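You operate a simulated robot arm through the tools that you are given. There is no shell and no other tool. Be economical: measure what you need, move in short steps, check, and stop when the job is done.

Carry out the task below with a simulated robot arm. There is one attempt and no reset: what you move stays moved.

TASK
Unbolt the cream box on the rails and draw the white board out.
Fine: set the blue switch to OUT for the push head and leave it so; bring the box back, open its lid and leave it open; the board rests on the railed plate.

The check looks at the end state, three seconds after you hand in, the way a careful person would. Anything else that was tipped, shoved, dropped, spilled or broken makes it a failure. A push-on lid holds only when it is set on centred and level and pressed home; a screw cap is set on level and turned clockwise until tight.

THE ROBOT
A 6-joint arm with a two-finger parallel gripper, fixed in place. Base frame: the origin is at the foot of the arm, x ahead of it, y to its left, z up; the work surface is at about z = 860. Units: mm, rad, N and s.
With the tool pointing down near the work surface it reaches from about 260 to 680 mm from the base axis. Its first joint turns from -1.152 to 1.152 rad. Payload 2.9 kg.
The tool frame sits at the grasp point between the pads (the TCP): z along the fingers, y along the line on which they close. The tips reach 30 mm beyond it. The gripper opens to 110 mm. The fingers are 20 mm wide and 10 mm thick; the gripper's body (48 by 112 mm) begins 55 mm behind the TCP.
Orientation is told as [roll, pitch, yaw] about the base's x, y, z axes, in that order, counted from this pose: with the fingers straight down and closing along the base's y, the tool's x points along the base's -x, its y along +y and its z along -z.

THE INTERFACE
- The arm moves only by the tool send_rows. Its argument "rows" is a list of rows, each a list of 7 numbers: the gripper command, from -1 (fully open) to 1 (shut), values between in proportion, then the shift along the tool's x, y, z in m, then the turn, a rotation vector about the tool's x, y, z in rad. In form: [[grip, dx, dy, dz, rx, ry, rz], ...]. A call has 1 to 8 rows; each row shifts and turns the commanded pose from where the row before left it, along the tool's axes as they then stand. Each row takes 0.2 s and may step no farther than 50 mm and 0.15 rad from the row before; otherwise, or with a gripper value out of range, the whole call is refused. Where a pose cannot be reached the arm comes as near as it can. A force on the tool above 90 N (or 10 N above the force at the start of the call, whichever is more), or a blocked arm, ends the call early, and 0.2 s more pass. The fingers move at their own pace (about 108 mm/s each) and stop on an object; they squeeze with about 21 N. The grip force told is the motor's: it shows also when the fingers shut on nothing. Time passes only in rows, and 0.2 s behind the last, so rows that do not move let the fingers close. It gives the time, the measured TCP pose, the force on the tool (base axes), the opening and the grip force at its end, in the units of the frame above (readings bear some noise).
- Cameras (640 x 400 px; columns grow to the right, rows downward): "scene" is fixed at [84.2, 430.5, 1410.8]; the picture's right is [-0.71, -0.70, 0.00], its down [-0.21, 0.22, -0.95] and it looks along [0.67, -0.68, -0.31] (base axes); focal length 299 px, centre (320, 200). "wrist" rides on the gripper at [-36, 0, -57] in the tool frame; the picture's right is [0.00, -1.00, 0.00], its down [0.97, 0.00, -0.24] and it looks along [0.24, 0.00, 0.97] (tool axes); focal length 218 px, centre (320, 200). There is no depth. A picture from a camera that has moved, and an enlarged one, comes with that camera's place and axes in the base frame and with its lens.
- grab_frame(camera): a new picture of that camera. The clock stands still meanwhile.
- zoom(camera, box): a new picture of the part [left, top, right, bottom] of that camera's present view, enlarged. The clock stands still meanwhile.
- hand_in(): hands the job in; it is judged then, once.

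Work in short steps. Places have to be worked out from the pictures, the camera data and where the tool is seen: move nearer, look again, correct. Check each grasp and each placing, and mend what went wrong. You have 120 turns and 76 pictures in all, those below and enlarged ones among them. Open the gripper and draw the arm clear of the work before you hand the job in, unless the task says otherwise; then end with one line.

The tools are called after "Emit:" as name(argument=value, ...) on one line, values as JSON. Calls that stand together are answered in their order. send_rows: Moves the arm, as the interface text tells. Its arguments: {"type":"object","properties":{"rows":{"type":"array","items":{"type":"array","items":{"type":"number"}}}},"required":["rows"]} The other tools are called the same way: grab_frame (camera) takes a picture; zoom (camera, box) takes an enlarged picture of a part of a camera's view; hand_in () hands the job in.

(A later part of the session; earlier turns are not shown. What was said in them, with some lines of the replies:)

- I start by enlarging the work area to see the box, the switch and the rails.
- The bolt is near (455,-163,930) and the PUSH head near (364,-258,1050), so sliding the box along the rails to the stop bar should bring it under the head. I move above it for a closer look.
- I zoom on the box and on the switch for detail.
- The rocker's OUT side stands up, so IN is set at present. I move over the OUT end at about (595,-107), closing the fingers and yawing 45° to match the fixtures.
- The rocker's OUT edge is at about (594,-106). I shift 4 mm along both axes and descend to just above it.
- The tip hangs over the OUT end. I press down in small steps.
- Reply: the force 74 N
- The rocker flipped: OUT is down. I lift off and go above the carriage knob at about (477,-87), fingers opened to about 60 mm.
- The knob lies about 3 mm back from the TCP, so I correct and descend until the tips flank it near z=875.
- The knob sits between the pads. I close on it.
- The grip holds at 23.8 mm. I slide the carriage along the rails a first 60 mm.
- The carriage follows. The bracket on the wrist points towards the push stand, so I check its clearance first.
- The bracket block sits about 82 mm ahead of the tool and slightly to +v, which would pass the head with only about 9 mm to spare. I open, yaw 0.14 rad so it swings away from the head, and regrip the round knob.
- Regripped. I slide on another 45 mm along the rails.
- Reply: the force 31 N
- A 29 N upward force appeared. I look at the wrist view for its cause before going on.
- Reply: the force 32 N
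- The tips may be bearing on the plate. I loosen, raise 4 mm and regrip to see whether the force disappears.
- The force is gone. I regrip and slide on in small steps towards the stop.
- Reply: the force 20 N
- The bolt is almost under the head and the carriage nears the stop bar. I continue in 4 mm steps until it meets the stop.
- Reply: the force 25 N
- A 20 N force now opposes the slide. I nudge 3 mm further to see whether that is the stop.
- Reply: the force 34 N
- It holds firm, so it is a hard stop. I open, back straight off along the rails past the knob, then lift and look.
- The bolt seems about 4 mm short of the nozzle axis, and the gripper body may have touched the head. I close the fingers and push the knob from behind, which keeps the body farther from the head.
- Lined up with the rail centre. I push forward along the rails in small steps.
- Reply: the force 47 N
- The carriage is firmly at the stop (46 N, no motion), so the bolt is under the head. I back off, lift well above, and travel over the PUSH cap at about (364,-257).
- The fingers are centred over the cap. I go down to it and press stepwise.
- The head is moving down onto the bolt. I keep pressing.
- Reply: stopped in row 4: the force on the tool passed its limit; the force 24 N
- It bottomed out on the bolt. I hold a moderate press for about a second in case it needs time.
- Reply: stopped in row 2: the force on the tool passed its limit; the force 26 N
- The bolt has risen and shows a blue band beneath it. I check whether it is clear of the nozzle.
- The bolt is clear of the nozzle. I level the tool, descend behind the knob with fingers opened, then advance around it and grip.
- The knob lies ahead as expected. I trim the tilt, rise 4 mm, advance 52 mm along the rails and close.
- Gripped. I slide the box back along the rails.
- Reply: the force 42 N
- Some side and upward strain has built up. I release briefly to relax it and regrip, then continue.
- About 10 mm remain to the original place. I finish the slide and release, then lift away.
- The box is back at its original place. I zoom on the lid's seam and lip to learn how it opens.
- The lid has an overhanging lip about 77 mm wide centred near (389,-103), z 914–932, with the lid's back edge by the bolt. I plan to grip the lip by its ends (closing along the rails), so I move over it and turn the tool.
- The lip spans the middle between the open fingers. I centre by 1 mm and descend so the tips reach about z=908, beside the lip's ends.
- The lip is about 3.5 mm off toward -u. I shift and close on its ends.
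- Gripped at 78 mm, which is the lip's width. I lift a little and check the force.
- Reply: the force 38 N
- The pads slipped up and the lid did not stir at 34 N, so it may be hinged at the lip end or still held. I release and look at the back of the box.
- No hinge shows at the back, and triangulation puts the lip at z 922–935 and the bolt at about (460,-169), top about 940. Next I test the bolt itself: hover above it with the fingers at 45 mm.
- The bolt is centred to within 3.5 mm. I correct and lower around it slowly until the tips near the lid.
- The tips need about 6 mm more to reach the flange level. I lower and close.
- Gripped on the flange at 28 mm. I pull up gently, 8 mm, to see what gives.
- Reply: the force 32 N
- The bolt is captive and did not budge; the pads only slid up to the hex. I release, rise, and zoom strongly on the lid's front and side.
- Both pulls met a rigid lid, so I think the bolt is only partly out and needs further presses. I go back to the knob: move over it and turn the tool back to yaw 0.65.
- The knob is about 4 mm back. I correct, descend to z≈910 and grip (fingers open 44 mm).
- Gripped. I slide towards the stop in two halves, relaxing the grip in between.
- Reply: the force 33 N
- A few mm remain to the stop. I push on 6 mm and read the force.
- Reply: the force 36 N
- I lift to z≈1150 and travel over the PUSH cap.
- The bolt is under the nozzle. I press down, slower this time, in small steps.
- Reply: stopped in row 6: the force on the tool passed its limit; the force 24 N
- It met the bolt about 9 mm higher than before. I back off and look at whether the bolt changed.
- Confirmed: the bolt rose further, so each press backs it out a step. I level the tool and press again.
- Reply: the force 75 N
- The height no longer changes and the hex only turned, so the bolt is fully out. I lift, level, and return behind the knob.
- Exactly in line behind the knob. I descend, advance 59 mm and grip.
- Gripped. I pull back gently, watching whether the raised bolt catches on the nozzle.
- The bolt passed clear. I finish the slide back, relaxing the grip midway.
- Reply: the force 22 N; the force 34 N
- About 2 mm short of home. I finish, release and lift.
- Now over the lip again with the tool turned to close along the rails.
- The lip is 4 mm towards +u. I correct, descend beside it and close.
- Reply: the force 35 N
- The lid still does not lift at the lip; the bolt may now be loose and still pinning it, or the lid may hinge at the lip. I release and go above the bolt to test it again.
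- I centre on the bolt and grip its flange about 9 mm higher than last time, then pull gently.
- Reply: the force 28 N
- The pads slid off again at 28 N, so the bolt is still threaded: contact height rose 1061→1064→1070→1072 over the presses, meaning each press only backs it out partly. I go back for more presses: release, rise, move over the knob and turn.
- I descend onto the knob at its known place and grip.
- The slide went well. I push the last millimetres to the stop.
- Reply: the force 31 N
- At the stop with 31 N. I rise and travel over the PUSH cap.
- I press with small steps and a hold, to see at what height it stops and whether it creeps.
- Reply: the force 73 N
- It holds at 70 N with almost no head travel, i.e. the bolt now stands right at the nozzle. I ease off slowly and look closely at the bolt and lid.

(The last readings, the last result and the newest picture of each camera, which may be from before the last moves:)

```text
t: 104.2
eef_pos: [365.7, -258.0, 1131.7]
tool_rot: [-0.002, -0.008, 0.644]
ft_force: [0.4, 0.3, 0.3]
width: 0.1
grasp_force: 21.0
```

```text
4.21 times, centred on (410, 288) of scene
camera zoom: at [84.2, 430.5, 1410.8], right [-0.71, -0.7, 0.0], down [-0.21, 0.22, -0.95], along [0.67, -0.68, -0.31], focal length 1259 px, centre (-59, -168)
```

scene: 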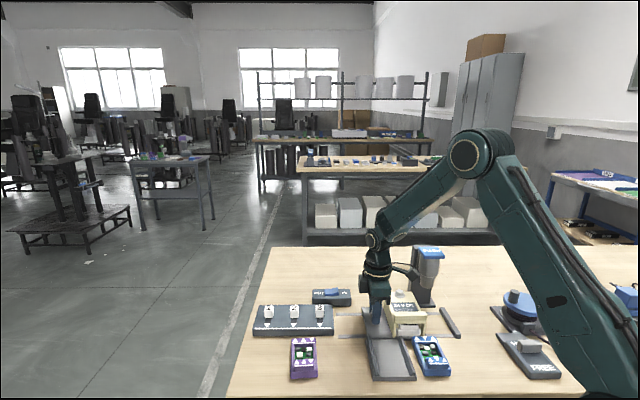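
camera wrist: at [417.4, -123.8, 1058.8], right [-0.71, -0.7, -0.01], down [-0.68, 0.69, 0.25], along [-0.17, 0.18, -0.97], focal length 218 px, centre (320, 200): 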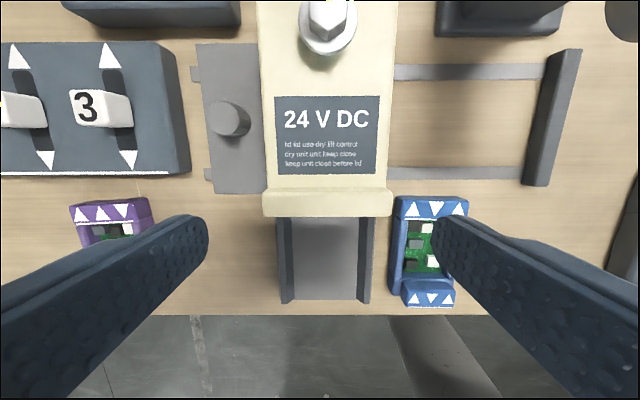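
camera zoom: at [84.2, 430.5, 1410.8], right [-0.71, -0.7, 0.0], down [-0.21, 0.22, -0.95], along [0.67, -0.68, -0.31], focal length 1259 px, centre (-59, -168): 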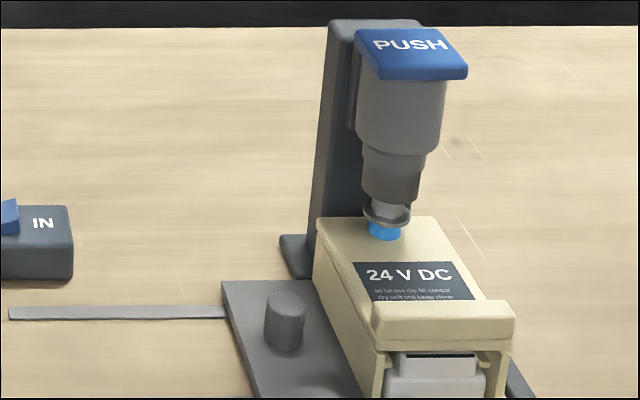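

The bolt stands as far out as the head allows. I return behind the knob to bring the box home and will then examine the lip from the front.

Emit:
send_rows(rows=[[1, 0, 0, -0.015, 0, 0, 0], [1, -0.0395, 0.018, 0, 0, 0, 0], [1, -0.0395, 0.018, 0, 0, 0, 0], [0.2, -0.0395, 0.018, 0, 0, 0, 0], [0.2, 0, 0, 0.05, 0, 0, 0], [0.2, 0, 0, 0.05, 0, 0, 0], [0.2, 0, 0, 0.05, 0, 0, 0], [0.2, 0, 0, 0, 0, 0, 0]])

```text
t: 106.0
eef_pos: [427.1, -145.7, 994.4]
tool_rot: [-0.001, -0.007, 0.647]
ft_force: [0.9, -0.4, 0.3]
width: 43.9
grasp_force: 0.0
```

I am 6 mm off the rail line. I correct that, descend, advance 51 mm and grip the knob.

Emit:
send_rows(rows=[[0.2, 0.0008, 0.0061, 0.04, 0, 0, 0], [0.2, 0, 0, 0.044, 0, 0, 0], [0.2, 0, 0, 0, 0, 0, 0], [0.2, 0.0255, -0.0035, 0, 0, 0, 0], [0.2, 0.025, -0.0034, 0, 0, 0, 0], [0.2, 0, 0, 0, 0, 0, 0], [1, 0, 0, 0, 0, 0, 0], [1, 0, 0, 0, 0, 0, 0]])

Emit:
send_rows(rows=[[1, -0.0099, 0.00135, 0, 0, 0, 0], [1, -0.0149, 0.002, 0, 0, 0, 0], [1, -0.0149, 0.002, 0, 0, 0, 0], [1, -0.0198, 0.0027, 0, 0, 0, 0], [0.4, 0, 0, 0, 0, 0, 0], [0.4, 0, 0, 0, 0, 0, 0], [1, 0, 0, 0, 0, 0, 0], [1, 0, 0, 0, 0, 0, 0]])

```text
t: 107.8
eef_pos: [389.5, -176.8, 911.1]
tool_rot: [-0.006, -0.008, 0.642]
ft_force: [8.9, -9.8, -7.4]
width: 23.5
grasp_force: 45.2
```

```text
t: 109.6
eef_pos: [433.5, -133.1, 912.2]
tool_rot: [-0.004, -0.008, 0.644]
ft_force: [10.6, -8.3, -2.9]
width: 23.4
grasp_force: 44.5
```

Moving freely. I bring it the remaining 66 mm home.

Emit:
send_rows(rows=[[1, -0.0149, 0.002, 0, 0, 0, 0], [1, -0.0149, 0.002, 0, 0, 0, 0], [1, -0.0149, 0.002, 0, 0, 0, 0], [1, -0.0119, 0.0016, 0, 0, 0, 0], [1, -0.008, 0.0011, 0, 0, 0, 0], [1, 0, 0, 0, 0, 0, 0]])

Emit:
send_rows(rows=[[1, -0.003, 0.0004, 0, 0, 0, 0], [1, -0.003, 0.0004, 0, 0, 0, 0], [1, 0, 0, 0, 0, 0, 0]])

```text
t: 111.0
eef_pos: [476.2, -88.4, 912.4]
tool_rot: [-0.001, -0.004, 0.642]
ft_force: [-5.0, -17.3, 18.7]
width: 23.1
grasp_force: 45.5
```

```text
t: 111.8
eef_pos: [480.1, -85.6, 909.8]
tool_rot: [-0.002, 0.003, 0.631]
ft_force: [-16.6, -29.9, 4.9]
width: 23.2
grasp_force: 45.2
```

A 34 N reaction shows the carriage is now hard against its home stop. I release, lift and go over to the lip again.

Emit:
send_rows(rows=[[0.3, 0, 0, 0, 0, 0, 0], [0.3, 0, 0, 0, 0, 0, 0], [0.3, 0, 0, -0.045, 0, 0, 0], [0.3, 0, 0, -0.045, 0, 0, 0], [0.3, 0, 0, -0.045, 0, 0, 0], [0.3, 0, 0, -0.045, 0, 0, 0]])

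Emit:
send_rows(rows=[[-0.7, 0.0383, 0.0235, 0, 0, 0, 0], [-0.7, 0.0383, 0.0235, 0, 0, 0, 0], [-0.7, 0, 0, 0, 0, 0, 0.1435], [-0.7, 0, 0, 0, 0, 0, 0.1435], [-0.7, 0, 0, 0, 0, 0, 0.1435], [-0.7, 0, 0, 0, 0, 0, 0.1435], [-0.7, 0, 0, 0, 0, 0, 0.1435], [-0.7, 0, 0, 0, 0, 0, 0.1435]])

Emit:
send_rows(rows=[[-0.7, 0, 0, 0, 0, 0, 0.1435], [-0.7, 0, 0, 0.03, 0, 0, 0.1435], [-0.7, 0, 0, 0.03, 0, 0, 0.1435], [-0.7, 0, 0, 0.03, 0, 0, 0.1435], [-0.7, 0, 0, 0, 0, 0, 0]])

```text
t: 113.2
eef_pos: [477.0, -81.8, 1092.5]
tool_rot: [-0.001, -0.007, 0.647]
ft_force: [-0.1, -0.7, 0.9]
width: 38.5
grasp_force: 0.0
```

```text
t: 115.0
eef_pos: [389.8, -91.5, 1092.7]
tool_rot: [0.003, -0.005, -0.218]
ft_force: [0.2, -0.2, -0.4]
width: 93.5
grasp_force: 0.1
```

```text
t: 116.2
eef_pos: [388.9, -89.4, 999.2]
tool_rot: [0.006, -0.002, -0.791]
ft_force: [-0.8, 0.4, 0.1]
width: 93.6
grasp_force: 0.0
```

I correct 8.5 mm back and 7 mm along, descend to z≈938 and grip the lip ends.

Emit:
send_rows(rows=[[-0.7, -0.0085, -0.0068, 0, 0, 0, 0], [-0.7, 0, 0, 0.03, 0, 0, 0], [-0.7, 0, 0, 0.025, 0, 0, 0], [-0.7, 0, 0, 0.006, 0, 0, 0], [-0.7, 0, 0, 0, 0, 0, 0], [1, 0, 0, 0, 0, 0, 0], [1, 0, 0, 0, 0, 0, 0]])

Emit:
send_rows(rows=[[1, 0, 0, -0.003, 0, 0, 0], [1, 0, 0, -0.003, 0, 0, 0], [1, 0, 0, 0, 0, 0, 0]])

```text
t: 117.8
eef_pos: [390.6, -101.4, 939.9]
tool_rot: [0.002, -0.002, -0.793]
ft_force: [-11.7, -17.5, -2.6]
width: 77.9
grasp_force: 44.8
```

```text
t: 118.6
eef_pos: [391.2, -101.0, 943.6]
tool_rot: [0.003, 0.003, -0.791]
ft_force: [-13.7, -15.9, -34.3]
width: 77.7
grasp_force: 45.8
```

Still rigid upward. I relax the lift and test whether the lid gives horizontally: first away from the front (-v).

Emit:
send_rows(rows=[[1, 0, 0, 0.004, 0, 0, 0], [1, -0.003, 0, 0, 0, 0, 0], [1, -0.003, 0, 0, 0, 0, 0], [1, 0, 0, 0, 0, 0, 0]])

Emit:
send_rows(rows=[[1, 0.006, 0, 0, 0, 0, 0], [1, 0.003, 0, 0, 0, 0, 0], [1, 0.003, 0, 0, 0, 0, 0], [1, 0, 0, 0, 0, 0, 0]])

```text
t: 119.6
eef_pos: [396.7, -107.5, 944.8]
tool_rot: [0.006, -0.004, -0.793]
ft_force: [-20.0, -19.6, 25.0]
width: 78.1
grasp_force: 45.3
```

```text
t: 120.6
eef_pos: [389.7, -101.1, 943.2]
tool_rot: [0.006, -0.014, -0.794]
ft_force: [0.9, -26.9, 27.4]
width: 77.8
grasp_force: 44.5
```

Pushing back (-v) met no resistance and the tool moved 8 mm, while forward is blocked: the lid may slide backwards. I release the down-pressure, move 20 mm back and take a picture.

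Emit:
send_rows(rows=[[1, -0.006, 0, -0.002, 0, 0, 0], [1, -0.005, 0, 0, 0, 0, 0], [1, -0.005, 0, 0, 0, 0, 0], [1, -0.005, 0, 0, 0, 0, 0], [1, -0.005, 0, 0, 0, 0, 0], [1, 0, 0, 0, 0, 0, 0]])

Emit:
zoom(camera="scene", box=[340, 265, 436, 345])

```text
t: 122.0
eef_pos: [405.4, -115.4, 942.9]
tool_rot: [0.002, 0.002, -0.787]
ft_force: [-8.7, -7.7, -27.8]
width: 77.9
grasp_force: 45.0
```

```text
5.00 times, centred on (388, 305) of scene
camera zoom: at [84.3, 430.1, 1410.9], right [-0.71, -0.7, 0.0], down [-0.21, 0.22, -0.95], along [0.67, -0.68, -0.31], focal length 1495 px, centre (-20, -325)
```

zoom: 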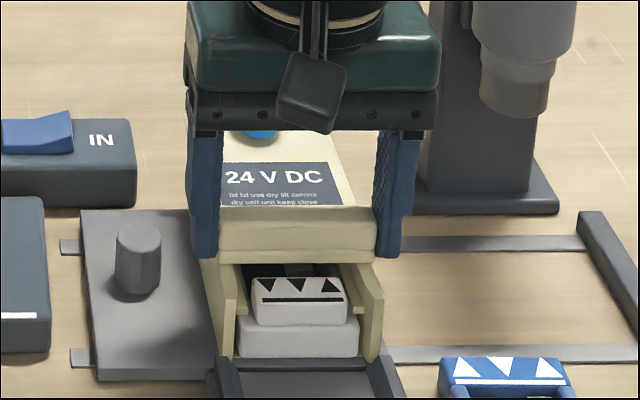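

The lid slides back and uncovers the board. I keep sliding it backward, easing the upward strain.

Emit:
send_rows(rows=[[1, -0.006, 0, 0.0015, 0, 0, 0], [1, -0.008, 0, 0, 0, 0, 0], [1, -0.008, 0, 0, 0, 0, 0], [1, -0.008, 0, 0, 0, 0, 0], [1, 0, 0, 0, 0, 0, 0]])

Emit:
send_rows(rows=[[1, -0.008, 0, 0, 0, 0, 0], [1, -0.008, 0, 0, 0, 0, 0], [1, -0.008, 0, 0, 0, 0, 0], [1, 0, 0, 0, 0, 0, 0]])

```text
t: 123.2
eef_pos: [428.0, -138.4, 943.5]
tool_rot: [0.005, -0.001, -0.79]
ft_force: [-12.9, -12.3, -4.7]
width: 78.2
grasp_force: 45.0
```

```text
t: 124.2
eef_pos: [444.6, -155.5, 943.3]
tool_rot: [0.006, -0.002, -0.793]
ft_force: [-14.3, -14.5, -11.9]
width: 77.9
grasp_force: 44.9
```

76 mm open so far with no resistance. I go on for another 16 mm and look.

Emit:
send_rows(rows=[[1, -0.006, 0, 0, 0, 0, 0], [1, -0.005, 0, 0, 0, 0, 0], [1, -0.005, 0, 0, 0, 0, 0], [1, 0, 0, 0, 0, 0, 0]])

Emit:
zoom(camera="scene", box=[340, 265, 436, 345])

```text
t: 125.2
eef_pos: [454.9, -165.5, 943.5]
tool_rot: [0.003, 0.0, -0.792]
ft_force: [-24.0, -13.3, -3.0]
width: 78.0
grasp_force: 45.0
```

```text
5.00 times, centred on (388, 305) of scene
camera zoom: at [83.6, 430.1, 1411.0], right [-0.71, -0.7, 0.0], down [-0.21, 0.22, -0.95], along [0.67, -0.68, -0.31], focal length 1495 px, centre (-20, -325)
```

zoom: 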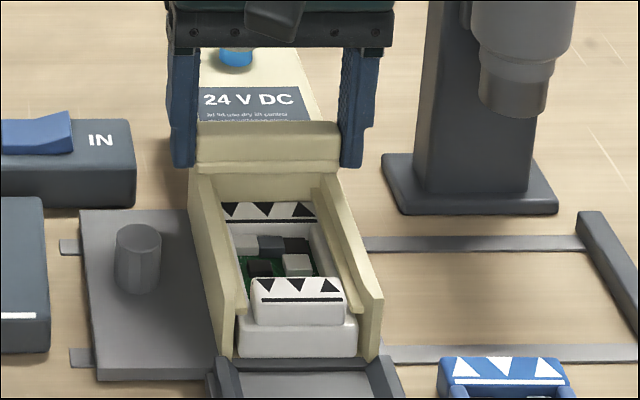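

The board lies open and the lid is about 91 mm back. I release it, rise, and move forward over the board's front block for a view.

Emit:
send_rows(rows=[[-0.7, 0, 0, 0, 0, 0, 0], [-0.7, 0, 0, 0, 0, 0, 0], [-0.7, 0, 0, -0.04, 0, 0, 0], [-0.2, 0.04, 0, -0.01, 0, 0, 0], [-0.2, 0.04, 0, 0, 0, 0, 0], [-0.2, 0, 0, 0, 0, 0, 0]])

Emit:
grab_frame(camera="wrist")

```text
t: 126.6
eef_pos: [400.2, -107.0, 993.2]
tool_rot: [0.007, -0.003, -0.79]
ft_force: [0.7, 1.0, -0.3]
width: 66.0
grasp_force: 0.1
```

```text
5 pictures are left
camera wrist: at [425.1, -133.9, 1050.6], right [-0.71, -0.7, -0.01], down [-0.69, 0.69, 0.24], along [-0.16, 0.17, -0.97], focal length 218 px, centre (320, 200)
```

wrist: 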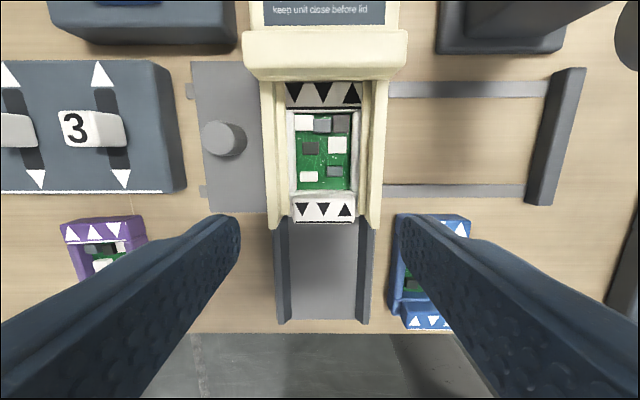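

The board's front block (arrows) is at about (394,-103), top z≈908, 14 mm deep; the box walls leave no room at its sides, so I grip it front-to-back. I turn the tool to yaw +0.785 above it with a 26 mm opening.

Emit:
send_rows(rows=[[0.53, 0.007, -0.0014, 0, 0, 0, -0.1432], [0.53, 0, 0, 0, 0, 0, -0.1432], [0.53, 0, 0, 0, 0, 0, -0.1432], [0.53, 0, 0, 0, 0, 0, -0.1432], [0.53, 0, 0, 0, 0, 0, -0.1432], [0.53, 0, 0, 0, 0, 0, -0.1432]])

Emit:
send_rows(rows=[[0.53, 0, 0, 0, 0, 0, -0.1432], [0.53, 0, 0, 0, 0, 0, -0.1432], [0.53, 0, 0, 0, 0, 0, -0.1432], [0.53, 0, 0, 0, 0, 0, -0.1432], [0.53, 0, 0, 0, 0, 0, -0.1432], [0.53, 0, 0, 0.02, 0, 0, 0], [0.53, 0, 0, 0.02, 0, 0, 0], [0.53, 0, 0, 0, 0, 0, 0]])

Emit:
grab_frame(camera="wrist")

```text
t: 128.0
eef_pos: [394.7, -104.7, 993.5]
tool_rot: [0.001, -0.008, 0.072]
ft_force: [-0.5, -0.2, 0.3]
width: 25.9
grasp_force: 0.0
```

```text
t: 129.8
eef_pos: [395.2, -104.4, 955.2]
tool_rot: [-0.004, -0.006, 0.786]
ft_force: [-0.2, -0.7, -0.2]
width: 26.1
grasp_force: 0.0
```

```text
4 pictures are left
camera wrist: at [419.6, -80.4, 1011.2], right [0.71, -0.71, 0.0], down [-0.69, -0.69, 0.23], along [-0.16, -0.17, -0.97], focal length 218 px, centre (320, 200)
```

wrist: 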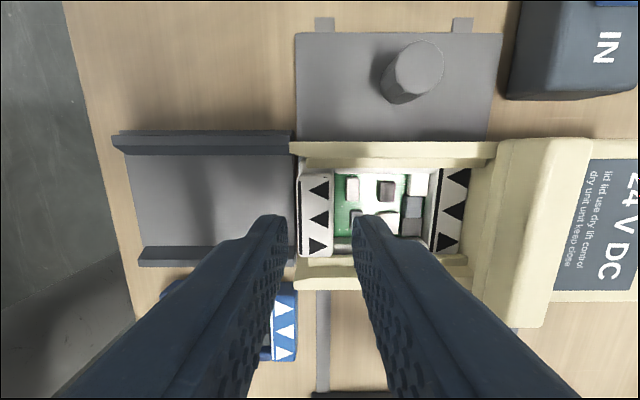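

Block between the fingers. I centre by 1.5 mm and lower to tips z≈896, then close.

Emit:
send_rows(rows=[[0.53, -0.0017, 0.0014, 0.015, 0, 0, 0], [0.53, 0, 0, 0.01, 0, 0, 0], [0.53, 0, 0, 0.004, 0, 0, 0], [0.53, 0, 0, 0, 0, 0, 0]])

Emit:
send_rows(rows=[[1, 0, 0, 0, 0, 0, 0], [1, 0, 0, 0, 0, 0, 0], [1, 0, 0, 0, 0, 0, 0]])

```text
t: 130.8
eef_pos: [394.4, -102.8, 923.5]
tool_rot: [-0.002, -0.007, 0.785]
ft_force: [-0.8, -0.3, 0.5]
width: 25.7
grasp_force: 0.1
```

```text
t: 131.6
eef_pos: [394.4, -100.8, 924.6]
tool_rot: [-0.002, -0.007, 0.786]
ft_force: [0.2, 0.0, 0.2]
width: 18.6
grasp_force: 21.1
```

Gripped at 18.6 mm. I draw it forward gently 20 mm and read the force.

Emit:
send_rows(rows=[[1, 0, 0.004, 0, 0, 0, 0], [1, 0, 0.006, 0, 0, 0, 0], [1, 0, 0.01, 0, 0, 0, 0], [1, 0, 0, 0, 0, 0, 0]])

Emit:
zoom(camera="scene", box=[330, 265, 442, 385])

```text
t: 132.6
eef_pos: [378.8, -86.9, 925.4]
tool_rot: [-0.004, -0.007, 0.786]
ft_force: [0.7, -0.9, 0.3]
width: 18.5
grasp_force: 21.2
```

```text
3.33 times, centred on (386, 325) of scene
camera zoom: at [84.2, 430.5, 1410.8], right [-0.71, -0.7, 0.0], down [-0.21, 0.22, -0.95], along [0.67, -0.68, -0.31], focal length 996 px, centre (100, -217)
```

zoom: 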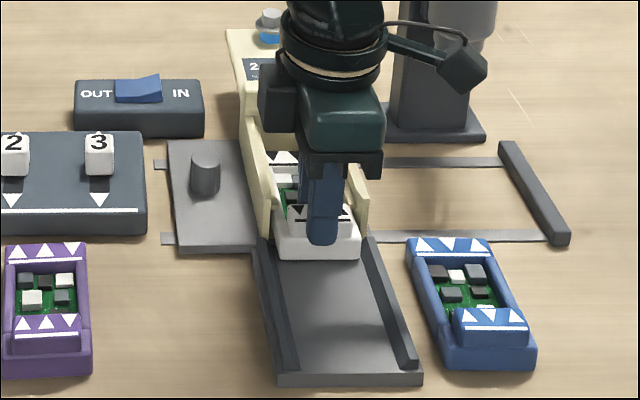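

The board follows with almost no force. I draw it on by 78 mm in gentle steps.

Emit:
send_rows(rows=[[1, 0, 0.01, 0, 0, 0, 0], [1, 0, 0.012, 0, 0, 0, 0], [1, 0, 0.012, 0, 0, 0, 0], [1, 0, 0.012, 0, 0, 0, 0], [1, 0, 0.012, 0, 0, 0, 0], [1, 0, 0.012, 0, 0, 0, 0], [1, 0, 0.008, 0, 0, 0, 0], [1, 0, 0, 0, 0, 0, 0]])

Emit:
zoom(camera="scene", box=[330, 265, 442, 385])

```text
t: 134.4
eef_pos: [326.8, -33.0, 923.8]
tool_rot: [0.0, -0.008, 0.786]
ft_force: [0.1, -0.2, -0.6]
width: 18.1
grasp_force: 20.9
```

```text
3.33 times, centred on (386, 325) of scene
camera zoom: at [84.2, 430.5, 1410.8], right [-0.71, -0.7, 0.0], down [-0.21, 0.22, -0.95], along [0.67, -0.68, -0.31], focal length 996 px, centre (100, -217)
```

zoom: 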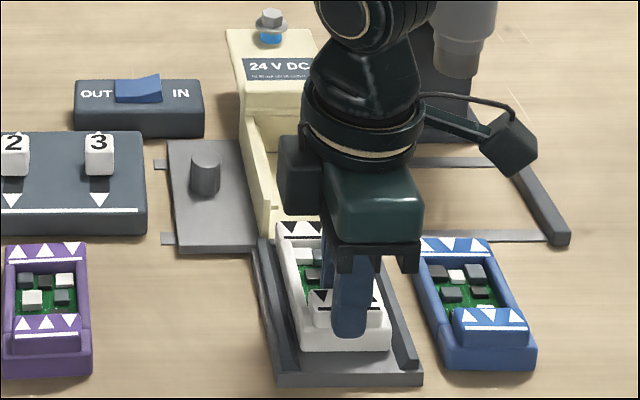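

About 15 mm of plate remains ahead of the board. I draw it 9 mm more so its back clears the box, then release and lift off.

Emit:
send_rows(rows=[[1, 0, 0.005, 0, 0, 0, 0], [1, 0, 0.004, 0, 0, 0, 0], [1, 0, 0, 0, 0, 0, 0], [0.5, 0, 0, 0, 0, 0, 0], [0.5, 0, 0, 0, 0, 0, 0], [0.5, 0, 0, -0.04, 0, 0, 0], [0.5, 0, 0, -0.05, 0, 0, 0], [0.5, 0, 0, -0.05, 0, 0, 0]])

Emit:
send_rows(rows=[[0.5, 0, 0, -0.05, 0, 0, 0], [0.5, -0.02, 0, -0.04, 0, 0, 0], [0.5, -0.04, 0, -0.02, 0, 0, 0], [0.5, -0.04, 0, 0, 0, 0, 0], [0.5, 0, 0, 0, 0, 0, 0]])

Emit:
zoom(camera="scene", box=[240, 240, 470, 390])

```text
t: 136.2
eef_pos: [318.0, -24.7, 1064.1]
tool_rot: [-0.003, -0.007, 0.786]
ft_force: [0.0, -0.5, 0.3]
width: 27.5
grasp_force: 0.1
```

```text
t: 137.4
eef_pos: [387.9, 45.0, 1176.2]
tool_rot: [-0.002, -0.008, 0.783]
ft_force: [-0.2, 0.3, 0.1]
width: 27.5
grasp_force: 0.1
```

```text
2.67 times, centred on (355, 315) of scene
camera zoom: at [84.2, 430.5, 1410.8], right [-0.71, -0.7, 0.0], down [-0.21, 0.22, -0.95], along [0.67, -0.68, -0.31], focal length 797 px, centre (227, -107)
```

zoom: 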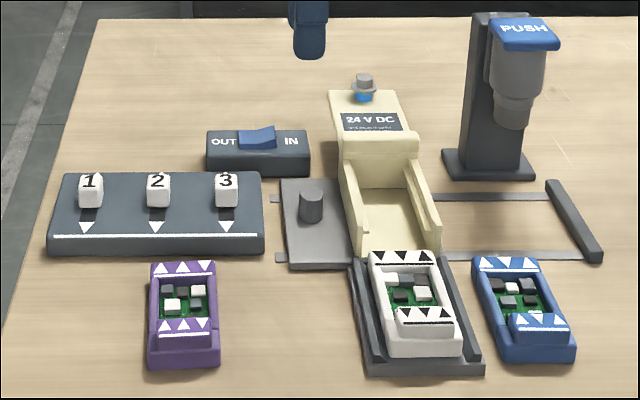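

The board lies flat on the railed plate, the lid stands open, the box is home, the switch is at OUT and the neighbouring items are untouched. I hand in.

Emit:
hand_in()

```text
The job is handed in.
```

The cream box is unbolted and back at its home stop with its lid slid open. The white board rests on the railed plate, the blue switch is at OUT, and the gripper is open and clear.
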